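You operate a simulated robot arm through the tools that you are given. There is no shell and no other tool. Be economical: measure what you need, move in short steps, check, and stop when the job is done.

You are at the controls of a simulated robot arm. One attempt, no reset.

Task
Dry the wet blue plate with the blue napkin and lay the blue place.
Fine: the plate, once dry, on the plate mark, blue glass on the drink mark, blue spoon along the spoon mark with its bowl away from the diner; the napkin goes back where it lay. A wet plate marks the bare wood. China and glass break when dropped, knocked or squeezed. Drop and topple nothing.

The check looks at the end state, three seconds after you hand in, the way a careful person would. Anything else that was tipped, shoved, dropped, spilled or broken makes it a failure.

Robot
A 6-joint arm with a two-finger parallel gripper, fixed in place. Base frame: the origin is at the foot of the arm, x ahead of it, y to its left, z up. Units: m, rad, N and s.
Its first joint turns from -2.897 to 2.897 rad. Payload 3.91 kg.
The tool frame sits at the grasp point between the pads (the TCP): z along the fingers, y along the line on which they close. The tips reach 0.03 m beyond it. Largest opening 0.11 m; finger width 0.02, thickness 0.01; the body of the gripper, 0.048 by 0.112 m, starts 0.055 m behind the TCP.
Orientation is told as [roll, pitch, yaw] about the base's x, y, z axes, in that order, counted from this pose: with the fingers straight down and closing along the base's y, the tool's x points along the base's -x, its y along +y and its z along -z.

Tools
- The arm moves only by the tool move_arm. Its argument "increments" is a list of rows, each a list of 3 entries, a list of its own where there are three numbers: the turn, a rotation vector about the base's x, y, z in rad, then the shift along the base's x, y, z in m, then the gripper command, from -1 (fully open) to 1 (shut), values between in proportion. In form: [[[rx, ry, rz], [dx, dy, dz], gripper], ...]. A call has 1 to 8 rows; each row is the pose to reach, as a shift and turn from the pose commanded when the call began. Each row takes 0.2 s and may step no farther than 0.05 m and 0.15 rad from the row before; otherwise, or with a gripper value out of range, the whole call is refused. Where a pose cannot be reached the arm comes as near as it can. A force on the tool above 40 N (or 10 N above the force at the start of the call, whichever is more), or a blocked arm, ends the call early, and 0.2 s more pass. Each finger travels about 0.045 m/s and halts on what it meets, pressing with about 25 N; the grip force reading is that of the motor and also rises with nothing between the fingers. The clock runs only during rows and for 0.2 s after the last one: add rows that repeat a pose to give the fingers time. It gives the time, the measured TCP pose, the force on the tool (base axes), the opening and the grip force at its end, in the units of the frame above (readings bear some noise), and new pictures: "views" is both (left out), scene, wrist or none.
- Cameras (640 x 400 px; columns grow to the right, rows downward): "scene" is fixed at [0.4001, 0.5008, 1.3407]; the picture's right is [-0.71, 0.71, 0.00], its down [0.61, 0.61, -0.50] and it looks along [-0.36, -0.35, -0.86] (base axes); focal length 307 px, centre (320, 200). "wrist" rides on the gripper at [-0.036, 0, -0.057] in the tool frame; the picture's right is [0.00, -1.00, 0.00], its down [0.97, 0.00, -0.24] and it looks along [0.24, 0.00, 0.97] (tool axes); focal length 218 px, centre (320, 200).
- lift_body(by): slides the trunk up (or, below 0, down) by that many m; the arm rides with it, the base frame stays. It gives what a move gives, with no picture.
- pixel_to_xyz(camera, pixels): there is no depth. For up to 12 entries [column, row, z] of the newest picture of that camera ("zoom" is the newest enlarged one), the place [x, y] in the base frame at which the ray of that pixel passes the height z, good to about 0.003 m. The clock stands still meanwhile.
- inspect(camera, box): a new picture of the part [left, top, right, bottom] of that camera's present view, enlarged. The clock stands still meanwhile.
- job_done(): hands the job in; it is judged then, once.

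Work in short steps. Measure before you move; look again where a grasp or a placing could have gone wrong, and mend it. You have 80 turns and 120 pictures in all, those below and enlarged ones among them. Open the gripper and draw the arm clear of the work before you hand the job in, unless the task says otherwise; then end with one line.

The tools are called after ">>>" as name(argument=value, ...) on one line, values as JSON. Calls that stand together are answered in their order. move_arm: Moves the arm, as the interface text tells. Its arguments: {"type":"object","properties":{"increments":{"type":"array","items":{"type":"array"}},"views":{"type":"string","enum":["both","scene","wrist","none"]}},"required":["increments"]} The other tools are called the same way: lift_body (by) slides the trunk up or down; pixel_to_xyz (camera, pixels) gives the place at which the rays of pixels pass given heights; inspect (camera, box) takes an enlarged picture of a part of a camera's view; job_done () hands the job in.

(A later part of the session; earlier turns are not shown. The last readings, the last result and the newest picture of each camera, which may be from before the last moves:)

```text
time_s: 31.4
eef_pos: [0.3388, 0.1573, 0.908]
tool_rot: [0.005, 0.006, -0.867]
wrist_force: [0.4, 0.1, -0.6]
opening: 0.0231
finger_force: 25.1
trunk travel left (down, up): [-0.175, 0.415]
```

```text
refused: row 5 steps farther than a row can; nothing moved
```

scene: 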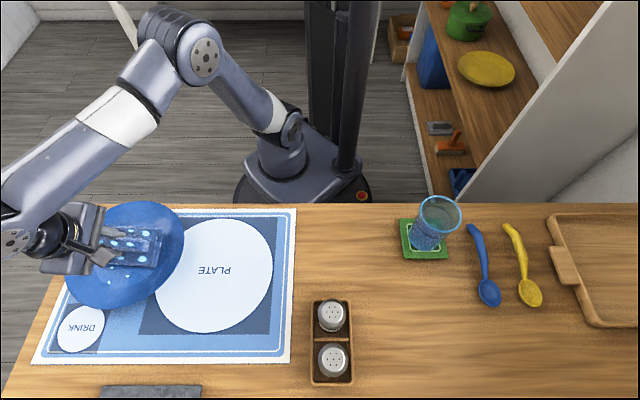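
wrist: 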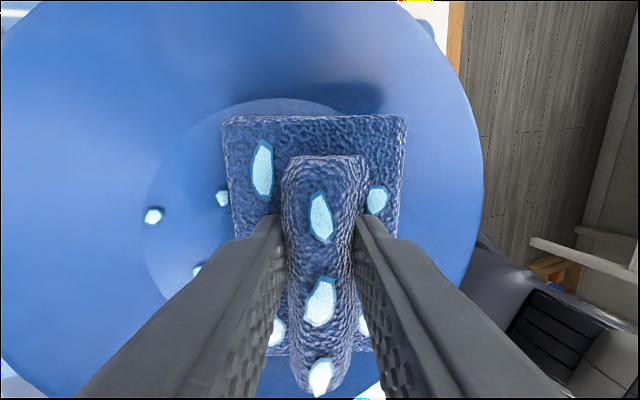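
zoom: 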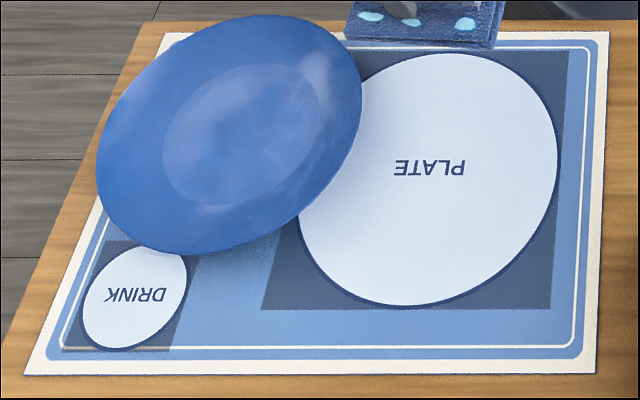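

>>> move_arm(increments=[[[0, 0, 0.02], [-0.028, 0.039, 0], 1], [[0, 0, 0.04], [-0.056, 0.078, 0], 1], [[0, 0, 0.06], [-0.084, 0.117, 0], 1], [[0, 0, 0.082], [-0.112, 0.157, -0.005], 1], [[0, 0, 0.082], [-0.139, 0.196, -0.015], 1], [[0, 0, 0.082], [-0.139, 0.196, -0.06], 1], [[0, 0, 0.082], [-0.139, 0.196, -0.095], 1]])

```text
time_s: 33.0
eef_pos: [0.1987, 0.3535, 0.8124]
tool_rot: [0.002, 0.003, -0.784]
wrist_force: [-0.3, -0.2, -0.2]
opening: 0.023
finger_force: 24.8
trunk travel left (down, up): [-0.175, 0.415]
```

scene: 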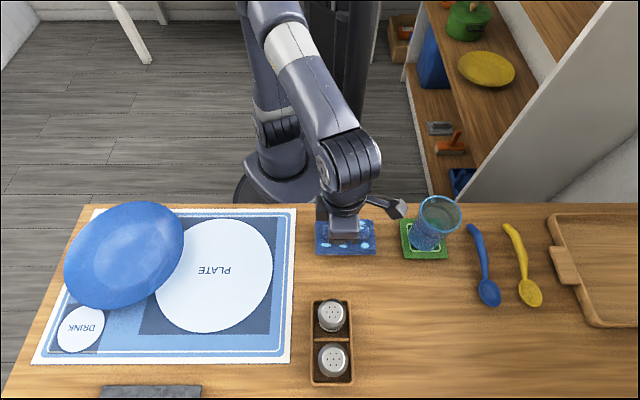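
wrist: 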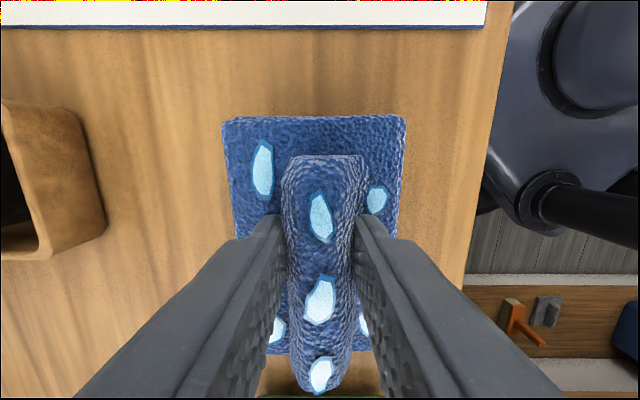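

The napkin lines up with its old outline. I'll lower to contact, open part way and rise.

>>> move_arm(increments=[[[0, 0, 0], [0, 0, -0.008], 1], [[0, 0, 0], [0, 0, -0.012], 1], [[0, 0, 0], [0, 0, -0.0145], 1], [[0, 0, 0], [0, 0, -0.0145], 0], [[0, 0, 0], [0, 0, -0.0145], 0], [[0, 0, 0], [0, 0, -0.0145], 0], [[0, 0, 0], [0, 0, 0.02], 0], [[0, 0, 0], [0, 0, 0.06], 0]])

```text
time_s: 34.9
eef_pos: [0.2012, 0.3542, 0.8751]
tool_rot: [0.004, 0.004, -0.785]
wrist_force: [0.5, 0.3, 0.9]
opening: 0.0549
finger_force: 0.0
trunk travel left (down, up): [-0.175, 0.415]
```

scene: 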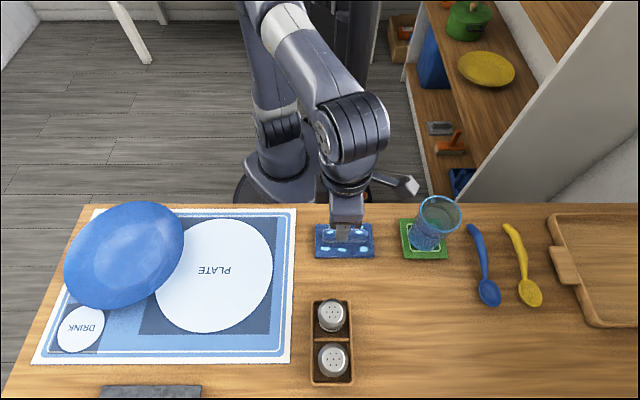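
wrist: 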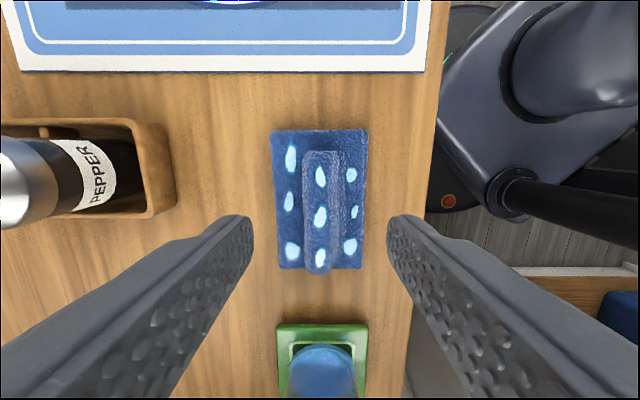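

The napkin is back in its outline at (315-374, 223-257). Next is the plate: I'll grip its rim on the side facing the mark, fingers inclined inward and down. First I'll turn to yaw +0.785 while moving towards (0.36, 0.25).

>>> move_arm(increments=[[[0, 0, 0.15], [0.01, -0.01, 0.03], -0.4], [[0, 0, 0.3], [0.03, -0.02, 0.06], -0.4], [[0, 0, 0.45], [0.05, -0.03, 0.08], -0.4], [[0, 0, 0.6], [0.07, -0.04, 0.09], -0.4], [[0, 0, 0.75], [0.09, -0.05, 0.09], -0.4], [[0, 0, 0.9], [0.11, -0.06, 0.09], -0.4], [[0, 0, 1.05], [0.13, -0.07, 0.09], -0.4], [[0, 0, 1.2], [0.15, -0.08, 0.09], -0.4]], views="none")

>>> move_arm(increments=[[[0, 0, 0.15], [0, 0, 0], -0.4], [[0, 0, 0.3], [0, 0, 0], -0.4], [[0, 0, 0.37], [0, 0, 0], -0.4]], views="wrist")

>>> inspect(camera="scene", box=[50, 190, 210, 330])

```text
time_s: 36.6
eef_pos: [0.3499, 0.2726, 0.9643]
tool_rot: [0.005, 0.005, 0.419]
wrist_force: [0.3, 0.5, 0.8]
opening: 0.0771
finger_force: 0.0
trunk travel left (down, up): [-0.175, 0.415]
```

```text
time_s: 37.5
eef_pos: [0.3507, 0.2738, 0.9638]
tool_rot: [0.003, 0.005, 0.789]
wrist_force: [-0.6, -0.2, 0.2]
opening: 0.0766
finger_force: 0.1
trunk travel left (down, up): [-0.175, 0.415]
```

wrist: 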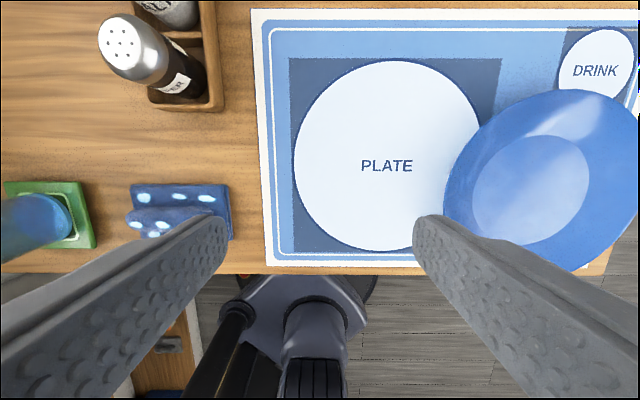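

```text
2.86 times, centred on (130, 260) of scene
```

zoom: 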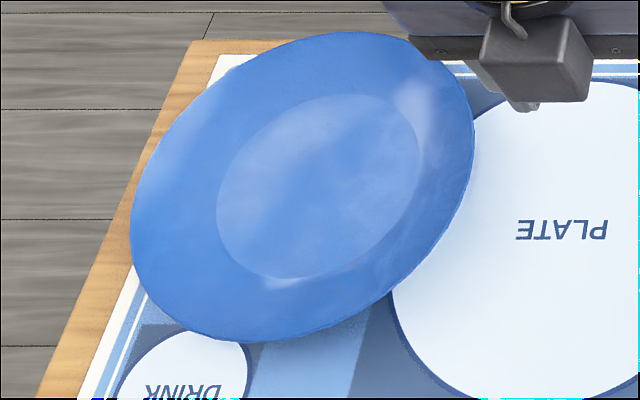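

Now I'll measure the plate centre from both cameras with the rim at ~0.78.

>>> pixel_to_xyz(camera="wrist", pixels=[[443, 192, 0.78], [545, 92, 0.78], [590, 271, 0.78], [472, 205, 0.76], [590, 172, 0.76], [540, 137, 0.76], [520, 243, 0.76], [388, 61, 0.745], [388, 250, 0.745], [294, 155, 0.745], [480, 155, 0.745]])

>>> pixel_to_xyz(camera="zoom", pixels=[[474, 140, 0.78], [130, 232, 0.78], [340, 31, 0.78], [250, 342, 0.78], [217, 210, 0.76], [421, 165, 0.76], [345, 94, 0.76], [290, 280, 0.76]])

```text
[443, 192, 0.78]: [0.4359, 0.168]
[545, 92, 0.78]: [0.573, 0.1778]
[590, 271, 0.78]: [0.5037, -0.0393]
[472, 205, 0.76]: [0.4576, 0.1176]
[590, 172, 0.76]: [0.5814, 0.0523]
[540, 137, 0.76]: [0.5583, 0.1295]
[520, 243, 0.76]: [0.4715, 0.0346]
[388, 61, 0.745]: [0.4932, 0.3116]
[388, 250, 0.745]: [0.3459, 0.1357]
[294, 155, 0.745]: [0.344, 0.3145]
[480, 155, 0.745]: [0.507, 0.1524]
```

```text
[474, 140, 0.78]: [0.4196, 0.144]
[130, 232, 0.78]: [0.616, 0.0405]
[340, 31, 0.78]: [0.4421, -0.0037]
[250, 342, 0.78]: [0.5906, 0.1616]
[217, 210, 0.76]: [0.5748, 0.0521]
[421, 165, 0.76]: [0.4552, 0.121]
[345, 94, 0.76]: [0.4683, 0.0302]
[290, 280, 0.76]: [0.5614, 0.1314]
```

The plate centre is ≈(0.516, 0.084), radius ~0.112; the mark centre is ≈(0.415, 0.227). I'll tilt the tool 0.75 rad so the fingers point towards the plate (-v) and down, hovering near (0.40, 0.20, 0.88).

>>> move_arm(increments=[[[-0.1, -0.1, 0], [0.01, -0.01, -0.01], -0.4], [[-0.2, -0.2, 0], [0.02, -0.02, -0.02], -0.4], [[-0.3, -0.3, 0], [0.03, -0.035, -0.04], -0.4], [[-0.4, -0.4, 0], [0.04, -0.05, -0.06], -0.4], [[-0.5, -0.5, 0], [0.05, -0.065, -0.08], -0.4], [[-0.53, -0.53, 0], [0.05, -0.074, -0.09], -0.4], [[-0.53, -0.53, 0], [0.05, -0.074, -0.09], -0.4]])

```text
time_s: 39.0
eef_pos: [0.4018, 0.1989, 0.8725]
tool_rot: [-0.746, 0.002, 0.783]
wrist_force: [-0.8, 0.0, -0.2]
opening: 0.077
finger_force: 0.1
trunk travel left (down, up): [-0.175, 0.415]
```

scene: 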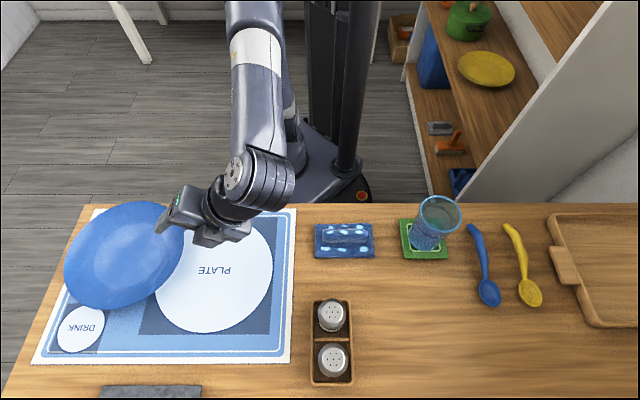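
wrist: 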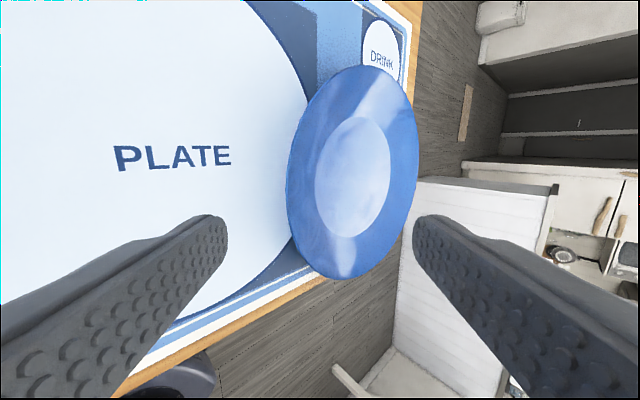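

The image-left finger is the lower one. I'll use this oblique view to fix the rim height, testing the near edge (287,192) and far edge (418,145) at several heights.

>>> pixel_to_xyz(camera="wrist", pixels=[[287, 185, 0.77], [287, 185, 0.78], [287, 185, 0.79], [418, 145, 0.77], [418, 145, 0.78], [418, 145, 0.79], [316, 185, 0.76], [390, 155, 0.76], [370, 66, 0.78], [330, 278, 0.78]])

>>> inspect(camera="wrist", box=[270, 50, 430, 290])

```text
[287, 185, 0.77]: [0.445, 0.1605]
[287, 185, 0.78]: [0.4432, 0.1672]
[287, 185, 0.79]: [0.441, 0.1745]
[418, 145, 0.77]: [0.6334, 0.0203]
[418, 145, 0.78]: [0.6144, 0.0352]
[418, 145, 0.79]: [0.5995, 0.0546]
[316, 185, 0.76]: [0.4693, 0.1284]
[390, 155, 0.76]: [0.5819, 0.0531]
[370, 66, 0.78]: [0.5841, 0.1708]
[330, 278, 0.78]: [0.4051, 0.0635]
```

```text
1.67 times, centred on (350, 170) of wrist
```

zoom: 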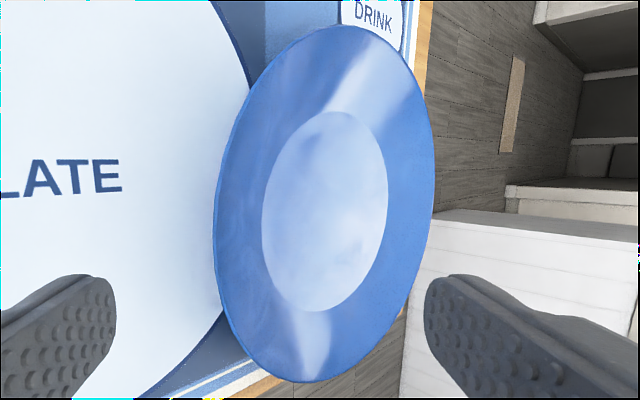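

The rim height comes out at ≈0.777 (diameter 0.224 matches). I'll tilt to 1.1 rad to match the wall, part-close to ~22 mm, and go to a point 5 cm short of the rim along the finger line. I'll also check where the shaker box and napkin stand.

>>> move_arm(increments=[[[-0.1, -0.1, 0], [-0.002, 0.002, -0.02], 0.6], [[-0.2, -0.2, 0], [-0.004, 0.003, -0.045], 0.6], [[-0.25, -0.25, 0], [-0.004, 0.0034, -0.0675], 0.6], [[-0.25, -0.25, 0], [-0.004, 0.0034, -0.0695], 0.6], [[-0.25, -0.25, 0], [-0.004, 0.0034, -0.0695], 0.6]])

>>> pixel_to_xyz(camera="scene", pixels=[[313, 302, 0.77], [354, 302, 0.77], [332, 302, 0.82], [315, 223, 0.764], [314, 255, 0.764]])

```text
time_s: 40.2
eef_pos: [0.3965, 0.2022, 0.8043]
tool_rot: [-1.1, 0.004, 0.781]
wrist_force: [-0.4, -0.1, 0.6]
opening: 0.0218
finger_force: 0.0
trunk travel left (down, up): [-0.175, 0.415]
```

scene: 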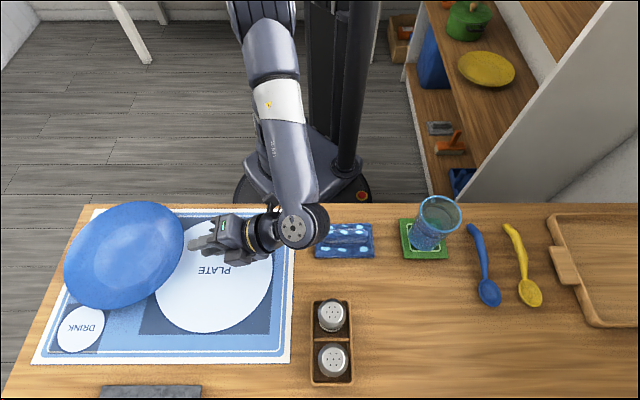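
wrist: 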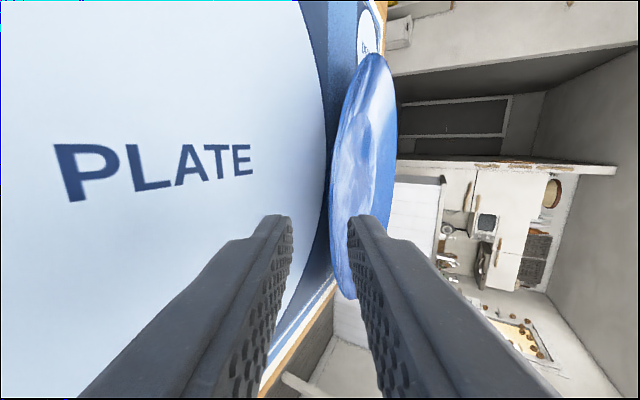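

```text
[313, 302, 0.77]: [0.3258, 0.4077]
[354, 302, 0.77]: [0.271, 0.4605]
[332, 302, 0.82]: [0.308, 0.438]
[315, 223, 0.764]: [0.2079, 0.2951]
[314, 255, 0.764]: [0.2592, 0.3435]
```

The big wrist joint behind the gripper, at (305,225), would sweep over the napkin and into the glass if I carried the plate in this pose. A safer way is to slide the dry plate along the mat, using the two open fingers as a cradle against its outer rim. I'll untilt and rise first.

>>> move_arm(increments=[[[0.1, 0.1, 0], [-0.01, 0.01, 0.03], 0.2], [[0.2, 0.2, 0], [-0.01, 0.01, 0.06], -0.2], [[0.3, 0.3, 0], [-0.01, 0.01, 0.09], -0.6], [[0.4, 0.4, 0], [-0.01, 0.01, 0.12], -1], [[0.5, 0.5, 0], [-0.01, 0.01, 0.14], -1], [[0.6, 0.6, 0], [-0.01, 0.01, 0.14], -1], [[0.7, 0.7, 0], [-0.01, 0.01, 0.14], -1], [[0.778, 0.778, 0], [-0.01, 0.01, 0.14], -1]], views="none")

>>> move_arm(increments=[[[0, 0, -0.15], [0.01, -0.02, 0], -1], [[0, 0, -0.3], [0.03, -0.04, 0], -1], [[0, 0, -0.45], [0.05, -0.06, 0], -1], [[0, 0, -0.6], [0.07, -0.08, 0], -1], [[0, 0, -0.75], [0.09, -0.1, 0], -1], [[0, 0, -0.9], [0.11, -0.12, 0], -1], [[0, 0, -1.05], [0.13, -0.15, 0], -1], [[0, 0, -1.2], [0.15, -0.18, 0], -1]], views="none")

```text
time_s: 42.0
eef_pos: [0.3864, 0.2126, 0.9443]
tool_rot: [0.004, 0.004, 0.787]
wrist_force: [0.2, 0.1, -0.7]
opening: 0.1099
finger_force: 0.1
trunk travel left (down, up): [-0.175, 0.415]
```

```text
time_s: 43.9
eef_pos: [0.5366, 0.0339, 0.943]
tool_rot: [0.003, 0.003, -0.415]
wrist_force: [-0.4, 0.5, -0.6]
opening: 0.11
finger_force: 0.0
trunk travel left (down, up): [-0.175, 0.415]
```

Push direction: from (0.516, 0.084) to (0.415, 0.227) is 125.2°, so the cradle yaw is -0.956. I'll go behind the plate at (0.594, -0.026), then look before descending.

>>> move_arm(increments=[[[0, 0, -0.14], [0.02, -0.02, 0], -1], [[0, 0, -0.28], [0.04, -0.04, 0], -1], [[0, 0, -0.42], [0.057, -0.06, 0], -1], [[0, 0, -0.541], [0.057, -0.06, -0.03], -1], [[0, 0, -0.541], [0.057, -0.06, -0.07], -1], [[0, 0, -0.541], [0.057, -0.06, -0.1], -1], [[0, 0, -0.541], [0.057, -0.06, -0.1], -1]])

```text
time_s: 45.5
eef_pos: [0.5929, -0.0277, 0.844]
tool_rot: [0.001, 0.004, -0.954]
wrist_force: [-0.4, 0.1, 0.4]
opening: 0.11
finger_force: 0.1
out of reach, approached as far as the arm can: row 3
trunk travel left (down, up): [-0.175, 0.415]
```

scene: 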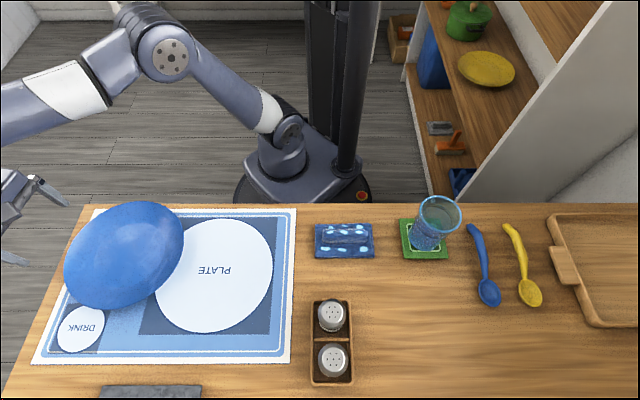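
wrist: 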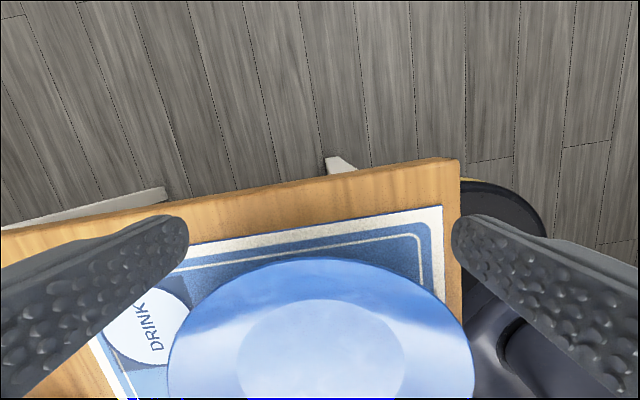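

The cradle is centred: plate axis near column 320, fingertips at columns 180 and 460. I'll descend to tip z≈0.756 and begin pushing slowly.

>>> move_arm(increments=[[[0, 0, 0], [0, 0, -0.03], -1], [[0, 0, 0], [0, 0, -0.05], -1], [[0, 0, 0], [0, 0, -0.058], -1], [[0, 0, 0], [-0.0086, 0.0123, -0.058], -1], [[0, 0, 0], [-0.0144, 0.0204, -0.058], -1]])

```text
time_s: 46.6
eef_pos: [0.5784, -0.0068, 0.7861]
tool_rot: [0.002, 0.005, -0.955]
wrist_force: [0.1, -0.1, -0.5]
opening: 0.1102
finger_force: 0.1
trunk travel left (down, up): [-0.175, 0.415]
```

scene: 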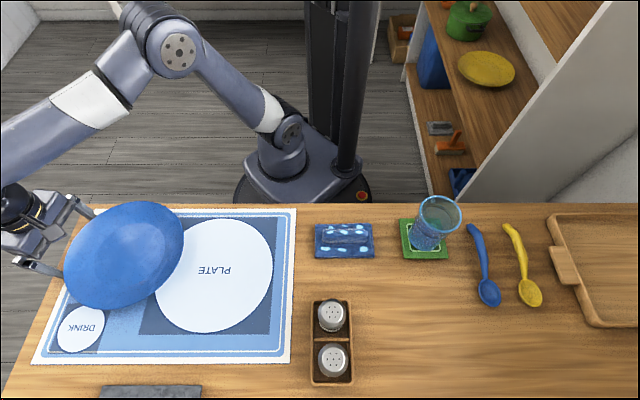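
wrist: 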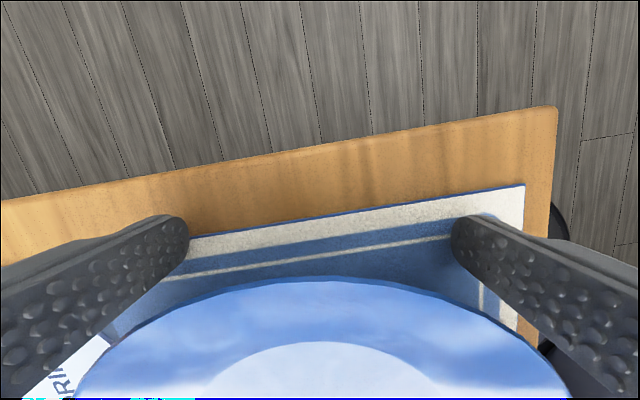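

Just about to touch. I'll push 0.14 m at ~0.1 m/s along 125.2°.

>>> move_arm(increments=[[[0, 0, 0], [-0.0086, 0.0123, 0], -1], [[0, 0, 0], [-0.0187, 0.0266, 0], -1], [[0, 0, 0], [-0.0288, 0.0408, 0], -1], [[0, 0, 0], [-0.0403, 0.0572, 0], -1], [[0, 0, 0], [-0.0518, 0.0735, 0], -1], [[0, 0, 0], [-0.0634, 0.0899, 0], -1], [[0, 0, 0], [-0.0749, 0.1062, 0], -1], [[0, 0, 0], [-0.0806, 0.1144, 0], -1]])

>>> inspect(camera="scene", box=[20, 195, 310, 375])

```text
time_s: 47.6
eef_pos: [0.553, 0.0307, 0.7877]
tool_rot: [0.011, -0.016, -0.957]
wrist_force: [9.5, -14.3, 3.6]
opening: 0.11
finger_force: 0.0
trunk travel left (down, up): [-0.175, 0.415]
stopped in row 4: the force on the tool passed its limit (the readings are from after the stop); the commanded pose is now the measured one
```

scene: 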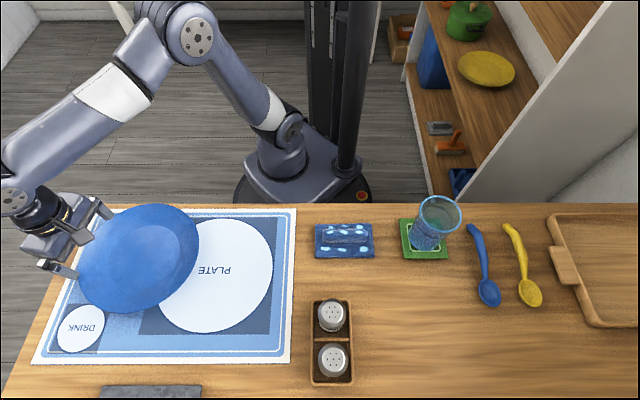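
wrist: 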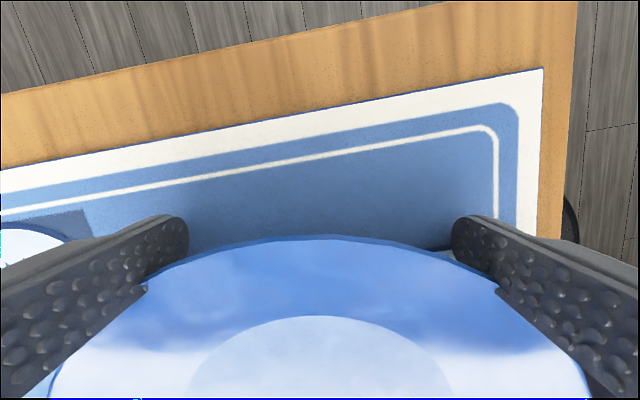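

```text
2.21 times, centred on (165, 285) of scene
```

zoom: 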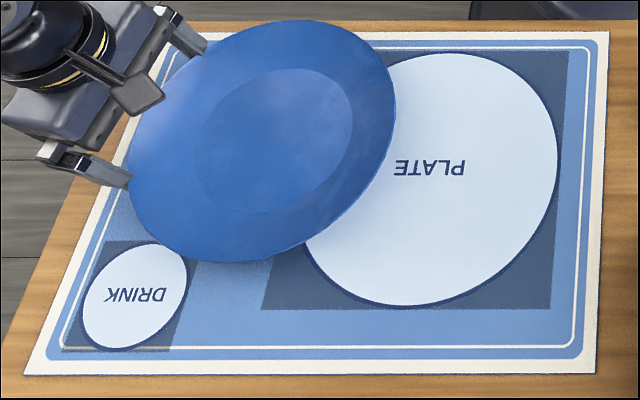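

The plate slid 3 cm squarely in the cradle, but force built up to ~17 N and stopped the call. I'll go on much slower.

>>> move_arm(increments=[[[0.007, 0.018, 0], [-0.0023, 0.0033, 0], -1], [[0.007, 0.018, 0], [-0.0058, 0.0082, 0], -1], [[0.007, 0.018, 0], [-0.0104, 0.0147, 0], -1], [[0.007, 0.018, 0], [-0.015, 0.0212, 0], -1], [[0.007, 0.018, 0], [-0.0196, 0.0278, 0], -1], [[0.007, 0.018, 0], [-0.0242, 0.0343, 0], -1], [[0.007, 0.018, 0], [-0.0288, 0.0408, 0], -1], [[0.007, 0.018, 0], [-0.0334, 0.0474, 0], -1]], views="scene")

```text
time_s: 48.0
eef_pos: [0.5518, 0.0289, 0.7887]
tool_rot: [0.003, -0.014, -0.96]
wrist_force: [10.9, -15.5, 3.0]
opening: 0.1097
finger_force: 0.0
trunk travel left (down, up): [-0.175, 0.415]
stopped in row 2: the force on the tool passed its limit (the readings are from after the stop); the commanded pose is now the measured one
```

scene: 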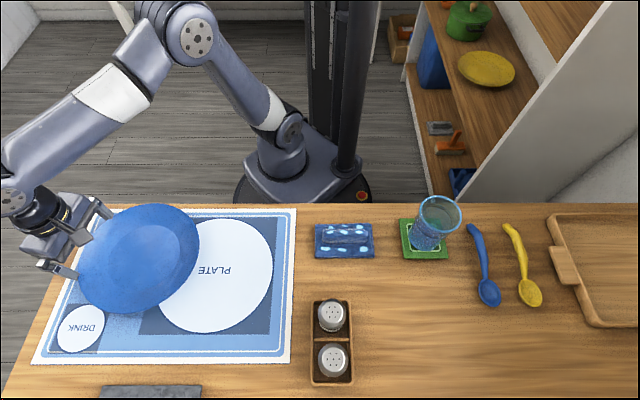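

The plate resists at ~19 N, perhaps because its foot meets a small step at the mark. I'll look closely at where it stands before going on.

>>> pixel_to_xyz(camera="scene", pixels=[[143.7, 258.3, 0.76], [199, 240, 0.778], [77, 270, 0.778], [157, 204, 0.778], [118, 313, 0.778]])

>>> inspect(camera="wrist", box=[60, 180, 600, 400])

>>> inspect(camera="scene", box=[60, 195, 220, 330])

```text
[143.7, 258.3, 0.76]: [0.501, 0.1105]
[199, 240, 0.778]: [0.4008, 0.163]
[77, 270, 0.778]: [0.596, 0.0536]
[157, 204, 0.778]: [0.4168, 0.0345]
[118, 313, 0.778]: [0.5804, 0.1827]
```

```text
1.19 times, centred on (330, 290) of wrist
```

zoom: 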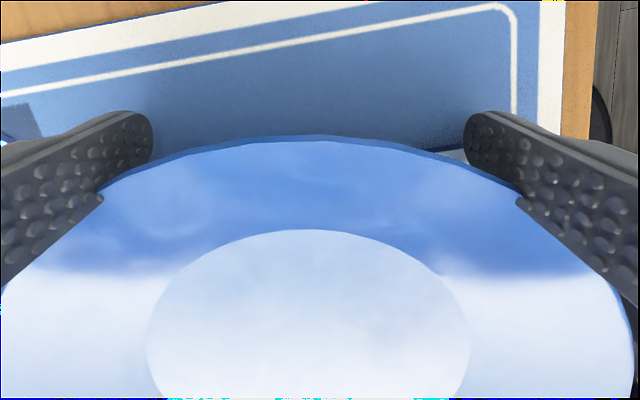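

```text
2.96 times, centred on (140, 262) of scene
```

zoom: 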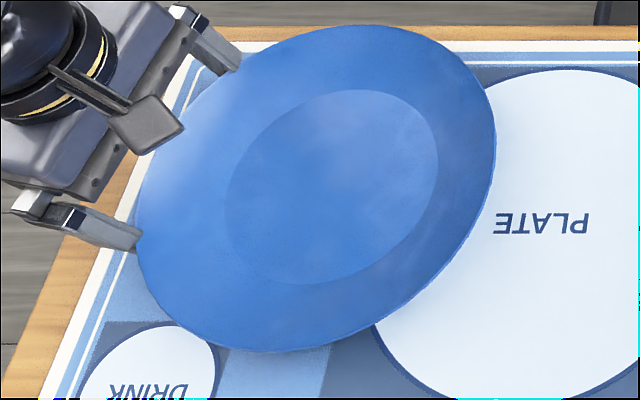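

The plate centre is now (0.499, 0.109), evenly in the cradle. I'll make one small 3 mm push to read the resistance.

>>> move_arm(increments=[[[0.007, 0.018, 0], [-0.0012, 0.0016, 0], -1], [[0.007, 0.018, 0], [-0.0017, 0.0025, 0], -1], [[0.007, 0.018, 0], [-0.0017, 0.0025, 0], -1]], views="none")

```text
time_s: 48.8
eef_pos: [0.5483, 0.0349, 0.7892]
tool_rot: [-0.008, 0.006, -0.961]
wrist_force: [-0.4, 0.0, 0.7]
opening: 0.1099
finger_force: 0.1
trunk travel left (down, up): [-0.175, 0.415]
```

It moved freely with no force left, so this was stick-slip rather than a block. I'll continue in small, slow steps.

>>> move_arm(increments=[[[0, 0, 0], [-0.0014, 0.002, 0], -1], [[0, 0, 0], [-0.0029, 0.0041, 0], -1], [[0, 0, 0], [-0.0043, 0.0061, 0], -1], [[0, 0, 0], [-0.0058, 0.0082, 0], -1], [[0, 0, 0], [-0.0072, 0.0102, 0], -1], [[0, 0, 0], [-0.0086, 0.0123, 0], -1], [[0, 0, 0], [-0.0101, 0.0143, 0], -1], [[0, 0, 0], [-0.0115, 0.0163, 0], -1]], views="scene")

```text
time_s: 50.6
eef_pos: [0.5366, 0.0528, 0.789]
tool_rot: [-0.01, 0.007, -0.961]
wrist_force: [1.1, -1.2, 1.0]
opening: 0.1102
finger_force: 0.0
trunk travel left (down, up): [-0.175, 0.415]
```

scene: 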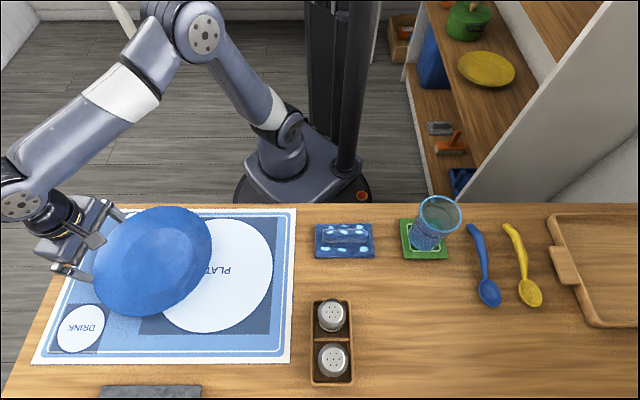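

It slides smoothly at ~1.6 N. The right cradle end point is ≈(0.470, 0.149). I'll continue with 7 mm rows.

>>> move_arm(increments=[[[0, 0, 0], [-0.0029, 0.0041, 0], -1], [[0, 0, 0], [-0.0069, 0.0098, 0], -1], [[0, 0, 0], [-0.0109, 0.0155, 0], -1], [[0, 0, 0], [-0.0149, 0.0212, 0], -1], [[0, 0, 0], [-0.0189, 0.0269, 0], -1], [[0, 0, 0], [-0.0229, 0.0326, 0], -1], [[0, 0, 0], [-0.0269, 0.0383, 0], -1], [[0, 0, 0], [-0.0299, 0.0424, 0], -1]], views="none")

>>> move_arm(increments=[[[0, 0, 0], [-0.0029, 0.0041, 0], -1], [[0, 0, 0], [-0.0069, 0.0098, 0], -1], [[0, 0, 0], [-0.0109, 0.0155, 0], -1], [[0, 0, 0], [-0.0149, 0.0212, 0], -1], [[0, 0, 0], [-0.0189, 0.0269, 0], -1], [[0, 0, 0], [-0.0229, 0.0326, 0], -1], [[0, 0, 0], [-0.0249, 0.0353, 0], -1], [[0, 0, 0], [-0.0249, 0.0353, 0], -1]])

>>> inspect(camera="scene", box=[20, 195, 310, 375])

```text
time_s: 52.4
eef_pos: [0.5071, 0.0941, 0.7894]
tool_rot: [-0.009, 0.007, -0.962]
wrist_force: [1.3, -2.0, 1.3]
opening: 0.1102
finger_force: 0.0
trunk travel left (down, up): [-0.175, 0.415]
```

```text
time_s: 54.2
eef_pos: [0.4814, 0.1295, 0.7881]
tool_rot: [-0.009, 0.008, -0.961]
wrist_force: [1.1, -0.8, -0.1]
opening: 0.11
finger_force: 0.1
trunk travel left (down, up): [-0.175, 0.415]
```

scene: 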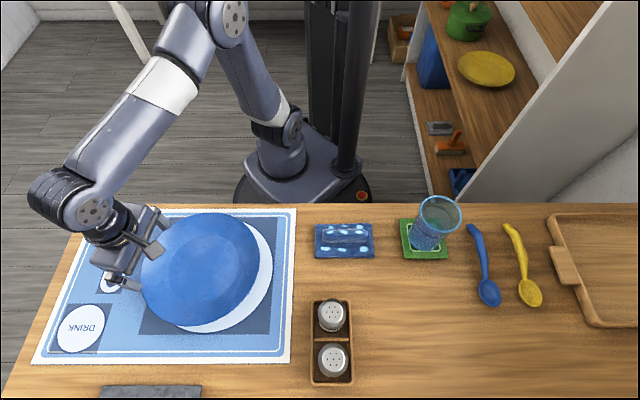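
wrist: 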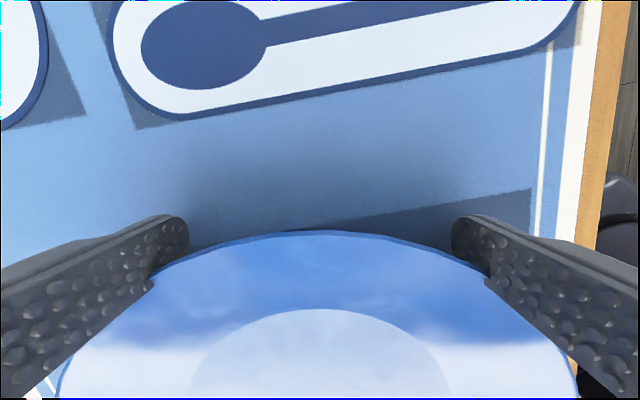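

```text
2.21 times, centred on (165, 285) of scene
```

zoom: 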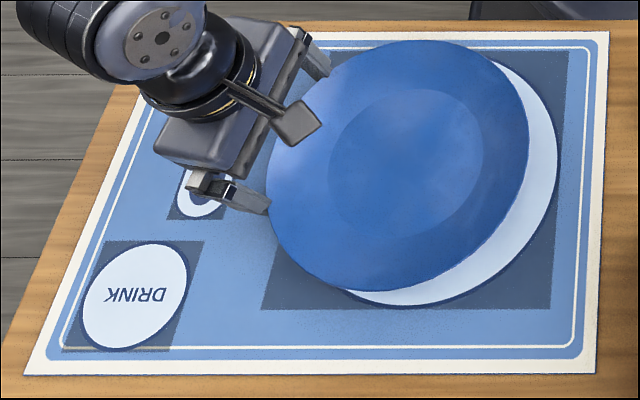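

Nearly there; the spoon mark with its bowl end is now visible too. I'll measure the plate against the mark.

>>> pixel_to_xyz(camera="zoom", pixels=[[265, 195, 0.778], [531, 135, 0.778], [425, 39, 0.778], [350, 292, 0.778], [327, 175, 0.76], [484, 150, 0.76], [557, 145, 0.746], [415, 306, 0.746], [300, 170, 0.746], [430, 53, 0.746]])

```text
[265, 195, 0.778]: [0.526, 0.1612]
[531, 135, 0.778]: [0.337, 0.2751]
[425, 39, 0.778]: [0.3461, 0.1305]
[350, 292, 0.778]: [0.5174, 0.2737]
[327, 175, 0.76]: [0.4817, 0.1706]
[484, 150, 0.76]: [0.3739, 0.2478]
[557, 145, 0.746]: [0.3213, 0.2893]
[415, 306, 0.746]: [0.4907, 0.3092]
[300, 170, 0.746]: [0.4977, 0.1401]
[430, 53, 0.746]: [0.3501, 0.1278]
```

The plate is at ≈(0.430, 0.209) and the mark at ≈(0.416, 0.225), so about 2 cm more is needed.

>>> move_arm(increments=[[[0, 0, 0], [-0.0023, 0.003, 0], -1], [[0, 0, 0], [-0.005, 0.006, 0], -1], [[0, 0, 0], [-0.0075, 0.009, 0], -1], [[0, 0, 0], [-0.01, 0.012, 0], -1], [[0, 0, 0], [-0.0125, 0.015, 0], -1], [[0, 0, 0], [-0.0125, 0.015, 0], -1]], views="none")

>>> inspect(camera="scene", box=[120, 200, 300, 345])

```text
time_s: 55.6
eef_pos: [0.4701, 0.1439, 0.7905]
tool_rot: [-0.008, 0.007, -0.96]
wrist_force: [1.4, -1.8, 0.8]
opening: 0.11
finger_force: 0.1
trunk travel left (down, up): [-0.175, 0.415]
```

```text
2.76 times, centred on (210, 272) of scene
```

zoom: 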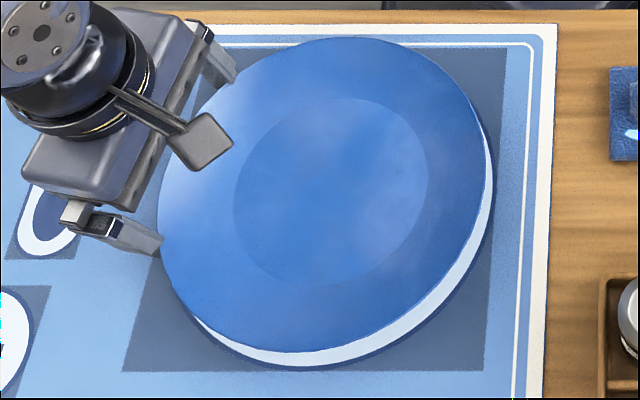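

I'll check the rim and mark edges numerically, allowing for parallax.

>>> pixel_to_xyz(camera="zoom", pixels=[[158, 225, 0.778], [486, 165, 0.778], [355, 37, 0.778], [290, 352, 0.778], [233, 205, 0.76], [429, 178, 0.76], [345, 98, 0.76], [315, 287, 0.76], [494, 180, 0.746], [305, 366, 0.746]])

>>> pixel_to_xyz(camera="scene", pixels=[[273.5, 262, 0.746], [205, 332.5, 0.746], [226, 219, 0.746]])

```text
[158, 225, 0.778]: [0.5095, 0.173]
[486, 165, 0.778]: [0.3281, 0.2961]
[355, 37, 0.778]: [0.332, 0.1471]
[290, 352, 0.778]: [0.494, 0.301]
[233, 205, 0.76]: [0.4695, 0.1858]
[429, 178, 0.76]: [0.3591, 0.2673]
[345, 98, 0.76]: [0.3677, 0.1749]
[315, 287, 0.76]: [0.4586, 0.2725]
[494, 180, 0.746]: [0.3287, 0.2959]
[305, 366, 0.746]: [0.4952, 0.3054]
```

```text
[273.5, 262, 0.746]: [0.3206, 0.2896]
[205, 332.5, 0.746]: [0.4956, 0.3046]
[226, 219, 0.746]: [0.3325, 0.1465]
```

The plate is within ~3 mm of the mark centre, which is good. I'll back off, rise, and look for the spoon and drink marks.

>>> move_arm(increments=[[[0, 0, 0], [0.008, -0.012, 0], -1], [[0, 0, 0], [0.018, -0.026, 0.01], -1], [[0, 0, 0], [0.018, -0.026, 0.05], -1], [[0, 0, 0], [0.018, -0.026, 0.1], -1], [[0.008, 0.004, 0.14], [0, 0, 0.14], -1], [[0.008, 0.004, 0.28], [-0.03, 0.02, 0.14], -1], [[0.008, 0.004, 0.42], [-0.06, 0.05, 0.14], -1], [[0.008, 0.004, 0.55], [-0.1, 0.08, 0.14], -1]])

>>> inspect(camera="scene", box=[20, 195, 310, 375])

```text
refused: row 5 steps farther than a row can; nothing moved
```

```text
2.21 times, centred on (165, 285) of scene
```

zoom: 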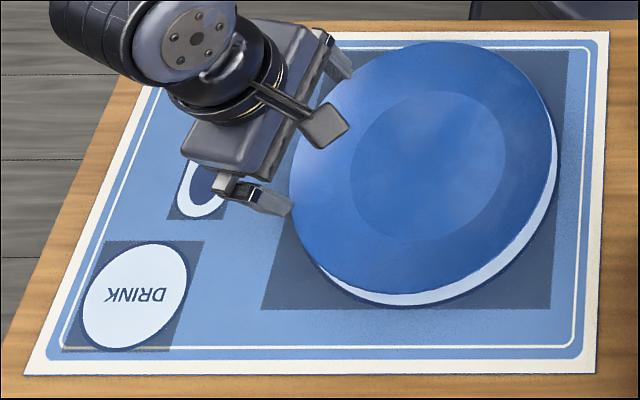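

Retreating with smaller steps, and measuring the spoon and the marks.

>>> move_arm(increments=[[[0, 0, 0], [0.008, -0.012, 0], -1], [[0, 0, 0], [0.018, -0.026, 0.01], -1], [[0, 0, 0], [0.018, -0.026, 0.05], -1], [[0, 0, 0], [0.018, -0.026, 0.1], -1], [[0.006, 0.004, 0.1], [0, 0, 0.13], -1], [[0.006, 0.004, 0.24], [-0.03, 0.02, 0.14], -1], [[0.006, 0.004, 0.38], [-0.06, 0.05, 0.14], -1], [[0.006, 0.004, 0.52], [-0.09, 0.08, 0.14], -1]])

>>> inspect(camera="scene", box=[40, 195, 200, 365])

>>> pixel_to_xyz(camera="scene", pixels=[[471, 228, 0.755], [477, 245, 0.757], [482, 265, 0.757], [484, 278, 0.752], [489, 293, 0.75], [507, 228, 0.755], [521, 262, 0.757], [440, 213, 0.87], [423, 245, 0.75], [401, 222, 0.75], [447, 258, 0.745], [401, 258, 0.745]])

```text
time_s: 57.4
eef_pos: [0.3792, 0.225, 0.93]
tool_rot: [-0.005, 0.012, -0.441]
wrist_force: [0.3, -0.7, -0.8]
opening: 0.1099
finger_force: 0.0
trunk travel left (down, up): [-0.175, 0.415]
```

scene: 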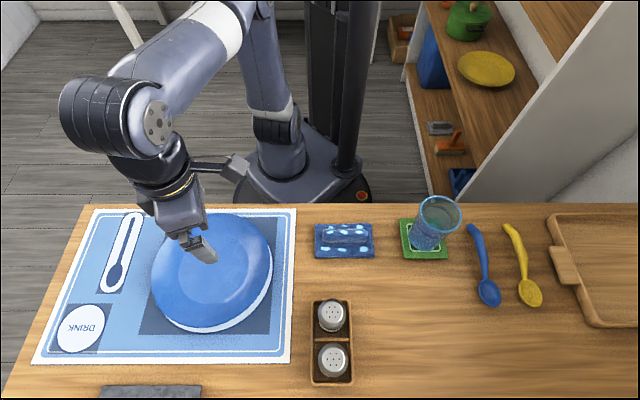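
wrist: 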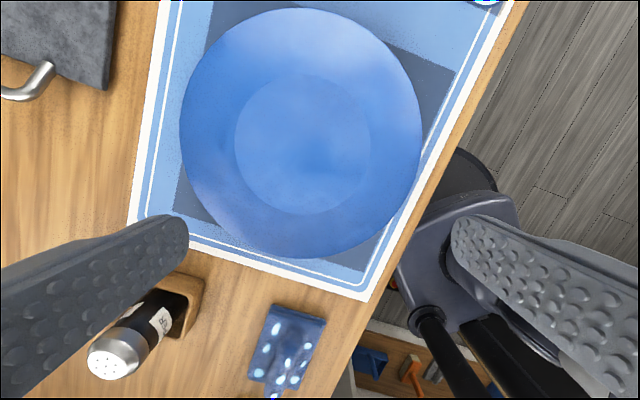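

```text
2.35 times, centred on (120, 280) of scene
```

zoom: 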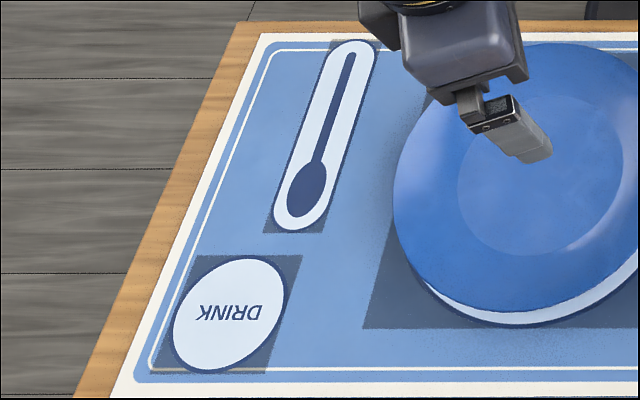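

```text
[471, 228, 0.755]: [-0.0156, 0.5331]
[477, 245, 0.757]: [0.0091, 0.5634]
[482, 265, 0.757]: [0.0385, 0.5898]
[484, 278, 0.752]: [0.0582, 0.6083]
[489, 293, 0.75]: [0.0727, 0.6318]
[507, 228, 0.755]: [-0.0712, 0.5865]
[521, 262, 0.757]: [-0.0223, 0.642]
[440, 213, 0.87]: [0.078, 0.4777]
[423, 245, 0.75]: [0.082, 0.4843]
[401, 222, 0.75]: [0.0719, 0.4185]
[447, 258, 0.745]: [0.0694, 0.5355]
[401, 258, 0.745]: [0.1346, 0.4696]
```

Drink mark, spoon mark and spoon are all clear now. The spoon handle runs at ~43°, near (0.036, 0.588). I'll fly high (z≈1.0) towards it, turning to yaw 0.75.

>>> pixel_to_xyz(camera="zoom", pixels=[[308, 190, 0.746], [351, 55, 0.746], [318, 160, 0.746], [336, 105, 0.746], [229, 313, 0.746], [173, 335, 0.746], [286, 292, 0.746], [252, 259, 0.746], [205, 370, 0.746], [298, 229, 0.746], [356, 40, 0.746]])

>>> move_arm(increments=[[[0, 0, 0.14], [-0.02, 0.02, 0.03], -0.5], [[0, 0, 0.28], [-0.05, 0.05, 0.05], -0.5], [[0, 0, 0.42], [-0.08, 0.085, 0.065], -0.5], [[0, 0, 0.56], [-0.11, 0.12, 0.07], -0.5], [[0, 0, 0.7], [-0.14, 0.155, 0.07], -0.5], [[0, 0, 0.84], [-0.17, 0.19, 0.07], -0.5], [[0, 0, 0.98], [-0.2, 0.225, 0.07], -0.5], [[0, 0, 1.1], [-0.23, 0.26, 0.07], -0.5]], views="none")

>>> move_arm(increments=[[[0, 0, 0.09], [-0.03, 0.03, 0], -0.5], [[0, 0, 0.09], [-0.06, 0.06, 0], -0.5], [[0, 0, 0.09], [-0.09, 0.085, 0], -0.5], [[0, 0, 0.09], [-0.11, 0.103, -0.02], -0.5], [[0, 0, 0.09], [-0.113, 0.103, -0.06], -0.5], [[0, 0, 0.09], [-0.113, 0.103, -0.09], -0.5]])

```text
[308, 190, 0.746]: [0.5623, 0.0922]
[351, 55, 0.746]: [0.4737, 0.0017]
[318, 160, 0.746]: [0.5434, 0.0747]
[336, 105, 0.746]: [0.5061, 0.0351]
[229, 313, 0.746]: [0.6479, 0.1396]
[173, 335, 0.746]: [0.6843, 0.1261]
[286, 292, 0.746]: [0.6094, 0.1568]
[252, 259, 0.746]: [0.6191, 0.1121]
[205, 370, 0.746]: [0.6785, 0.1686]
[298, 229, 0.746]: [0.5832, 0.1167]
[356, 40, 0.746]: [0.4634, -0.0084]
```

```text
time_s: 59.2
eef_pos: [0.1476, 0.4705, 0.9695]
tool_rot: [-0.003, 0.01, 0.66]
wrist_force: [1.1, 0.1, -0.1]
opening: 0.0829
finger_force: 0.1
out of reach, approached as far as the arm can: row 5, 6, 7, 8
trunk travel left (down, up): [-0.175, 0.415]
```

```text
time_s: 60.6
eef_pos: [0.0336, 0.5735, 0.8799]
tool_rot: [-0.008, 0.013, 0.749]
wrist_force: [-0.4, -0.2, 0.0]
opening: 0.0826
finger_force: 0.0
out of reach, approached as far as the arm can: row 1, 2, 3, 4, 5
trunk travel left (down, up): [-0.175, 0.415]
```

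scene: 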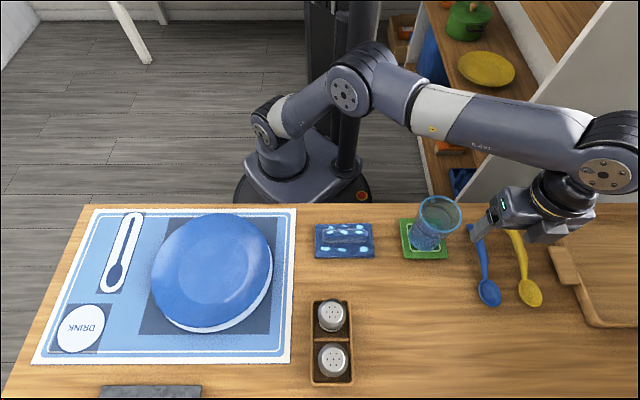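
wrist: 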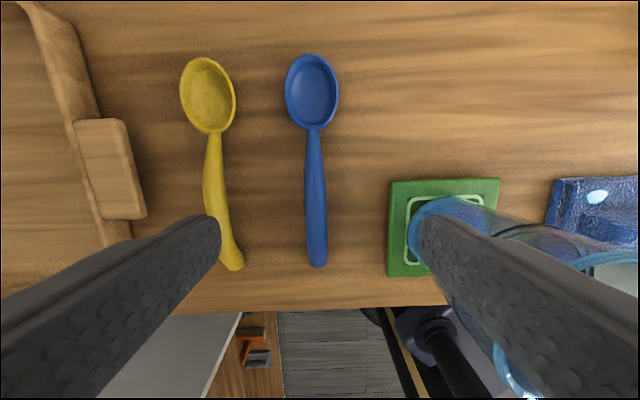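

The spoon lies parallel to the tool axis at columns ~312-317. I'll get its coordinates from this closer view.

>>> pixel_to_xyz(camera="wrist", pixels=[[317, 262, 0.755], [317, 215, 0.755], [315, 180, 0.757], [314, 145, 0.755], [312, 92, 0.752], [312, 55, 0.752]])

>>> inspect(camera="scene", box=[400, 180, 560, 320])

```text
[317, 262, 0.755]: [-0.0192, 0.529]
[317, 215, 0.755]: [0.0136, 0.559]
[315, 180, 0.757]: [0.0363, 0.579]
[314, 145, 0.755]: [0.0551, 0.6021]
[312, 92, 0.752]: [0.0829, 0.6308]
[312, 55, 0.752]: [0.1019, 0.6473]
```

```text
2.86 times, centred on (480, 250) of scene
```

zoom: 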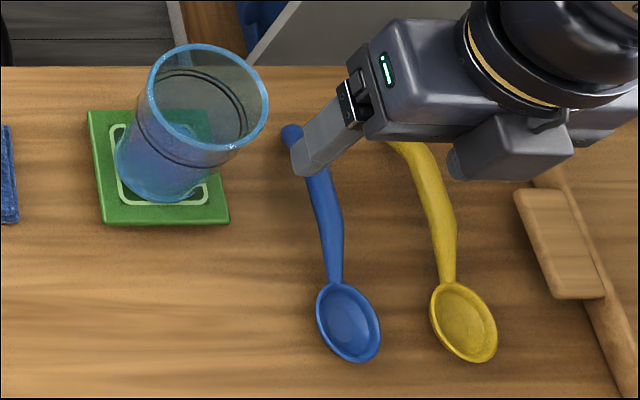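

I'll grip at (0.0455, 0.5895), a little towards the bowl for glass clearance. I'll narrow the fingers to ~4 cm first, then descend to tip z≈0.75.

>>> move_arm(increments=[[[0.0147, -0.004, 0], [0.012, 0.016, 0], 0.27], [[0.0147, -0.004, 0.01], [0.012, 0.016, 0], 0.27], [[0.0147, -0.004, 0.02], [0.012, 0.016, -0.04], 0.27], [[0.0147, -0.004, 0.02], [0.012, 0.016, -0.075], 0.27], [[0.0147, -0.004, 0.02], [0.012, 0.016, -0.092], 0.27], [[0.0147, -0.004, 0.02], [0.012, 0.016, -0.1], 0.27]])

```text
time_s: 62.0
eef_pos: [0.0459, 0.5891, 0.7803]
tool_rot: [0.0, 0.0, 0.77]
wrist_force: [-0.1, 0.2, -0.5]
opening: 0.0404
finger_force: 0.0
trunk travel left (down, up): [-0.175, 0.415]
```

scene: 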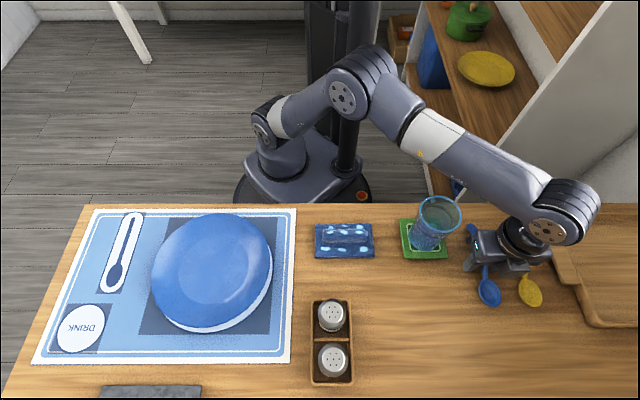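
wrist: 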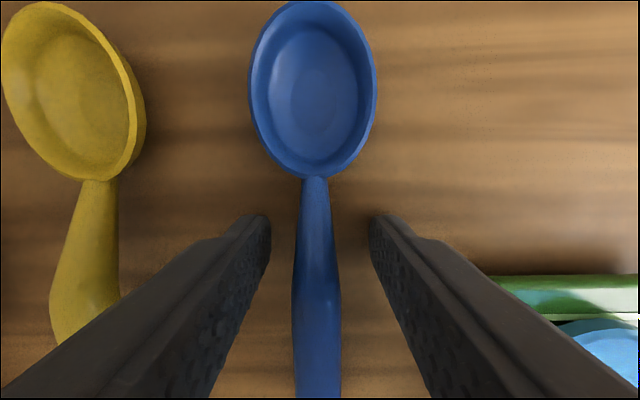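

The handle is centred between the fingers, well clear of the yellow spoon and the glass. Closing and lifting a little.

>>> move_arm(increments=[[[0, 0, 0], [0, 0, 0], 1], [[0, 0, 0], [0, 0, 0], 1], [[0, 0, 0], [0, 0, 0], 1], [[0, 0, 0], [0, 0, 0], 1], [[0, 0, 0], [0, 0, 0.02], 1], [[0, 0, 0], [0, 0, 0.06], 1], [[0, 0, 0], [0, 0, 0.1], 1], [[0, 0, 0], [0, 0, 0.14], 1]])

```text
time_s: 63.8
eef_pos: [0.0483, 0.5792, 0.9004]
tool_rot: [0.002, 0.001, 0.769]
wrist_force: [-0.6, 0.2, -0.4]
opening: 0.0152
finger_force: 24.8
out of reach, approached as far as the arm can: row 8
trunk travel left (down, up): [-0.175, 0.415]
```

scene: 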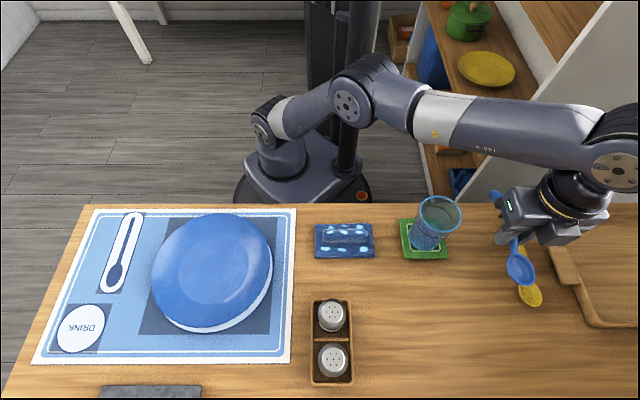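
wrist: 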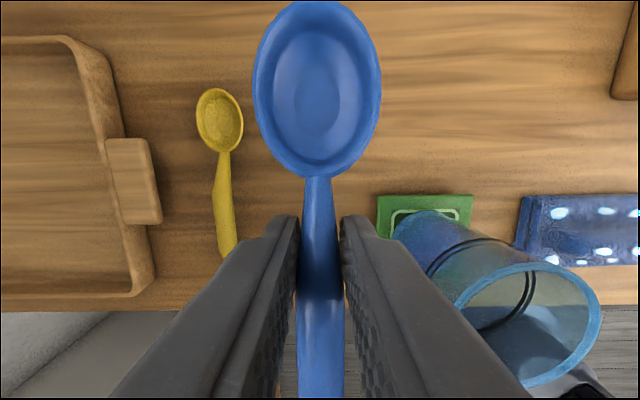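

Gripped (opening 15 mm). The arm is at its reach limit here, so I'll raise the trunk 0.1 m to carry the spoon well over the glass.

>>> lift_body(by=0.1)

>>> move_arm(increments=[[[0, 0, 0], [0.033, -0.036, 0], 1], [[0, 0, 0], [0.066, -0.072, 0], 1], [[0, 0, 0], [0.099, -0.108, 0], 1], [[0, 0, 0], [0.132, -0.144, 0], 1], [[0, 0, 0], [0.165, -0.18, 0], 1], [[0, 0, 0.01], [0.198, -0.216, 0], 1], [[0, 0, 0.02], [0.231, -0.252, 0], 1], [[0, 0, 0.025], [0.264, -0.288, 0], 1]], views="none")

```text
time_s: 65.2
eef_pos: [0.0467, 0.5791, 1.0009]
tool_rot: [0.003, -0.001, 0.772]
wrist_force: [0.7, -0.1, -1.1]
opening: 0.0154
finger_force: 25.1
trunk travel left (down, up): [-0.275, 0.315]
```

```text
time_s: 67.0
eef_pos: [0.3105, 0.2899, 1.0023]
tool_rot: [0.003, 0.0, 0.796]
wrist_force: [0.6, 0.5, 0.9]
opening: 0.0154
finger_force: 24.5
trunk travel left (down, up): [-0.275, 0.315]
```

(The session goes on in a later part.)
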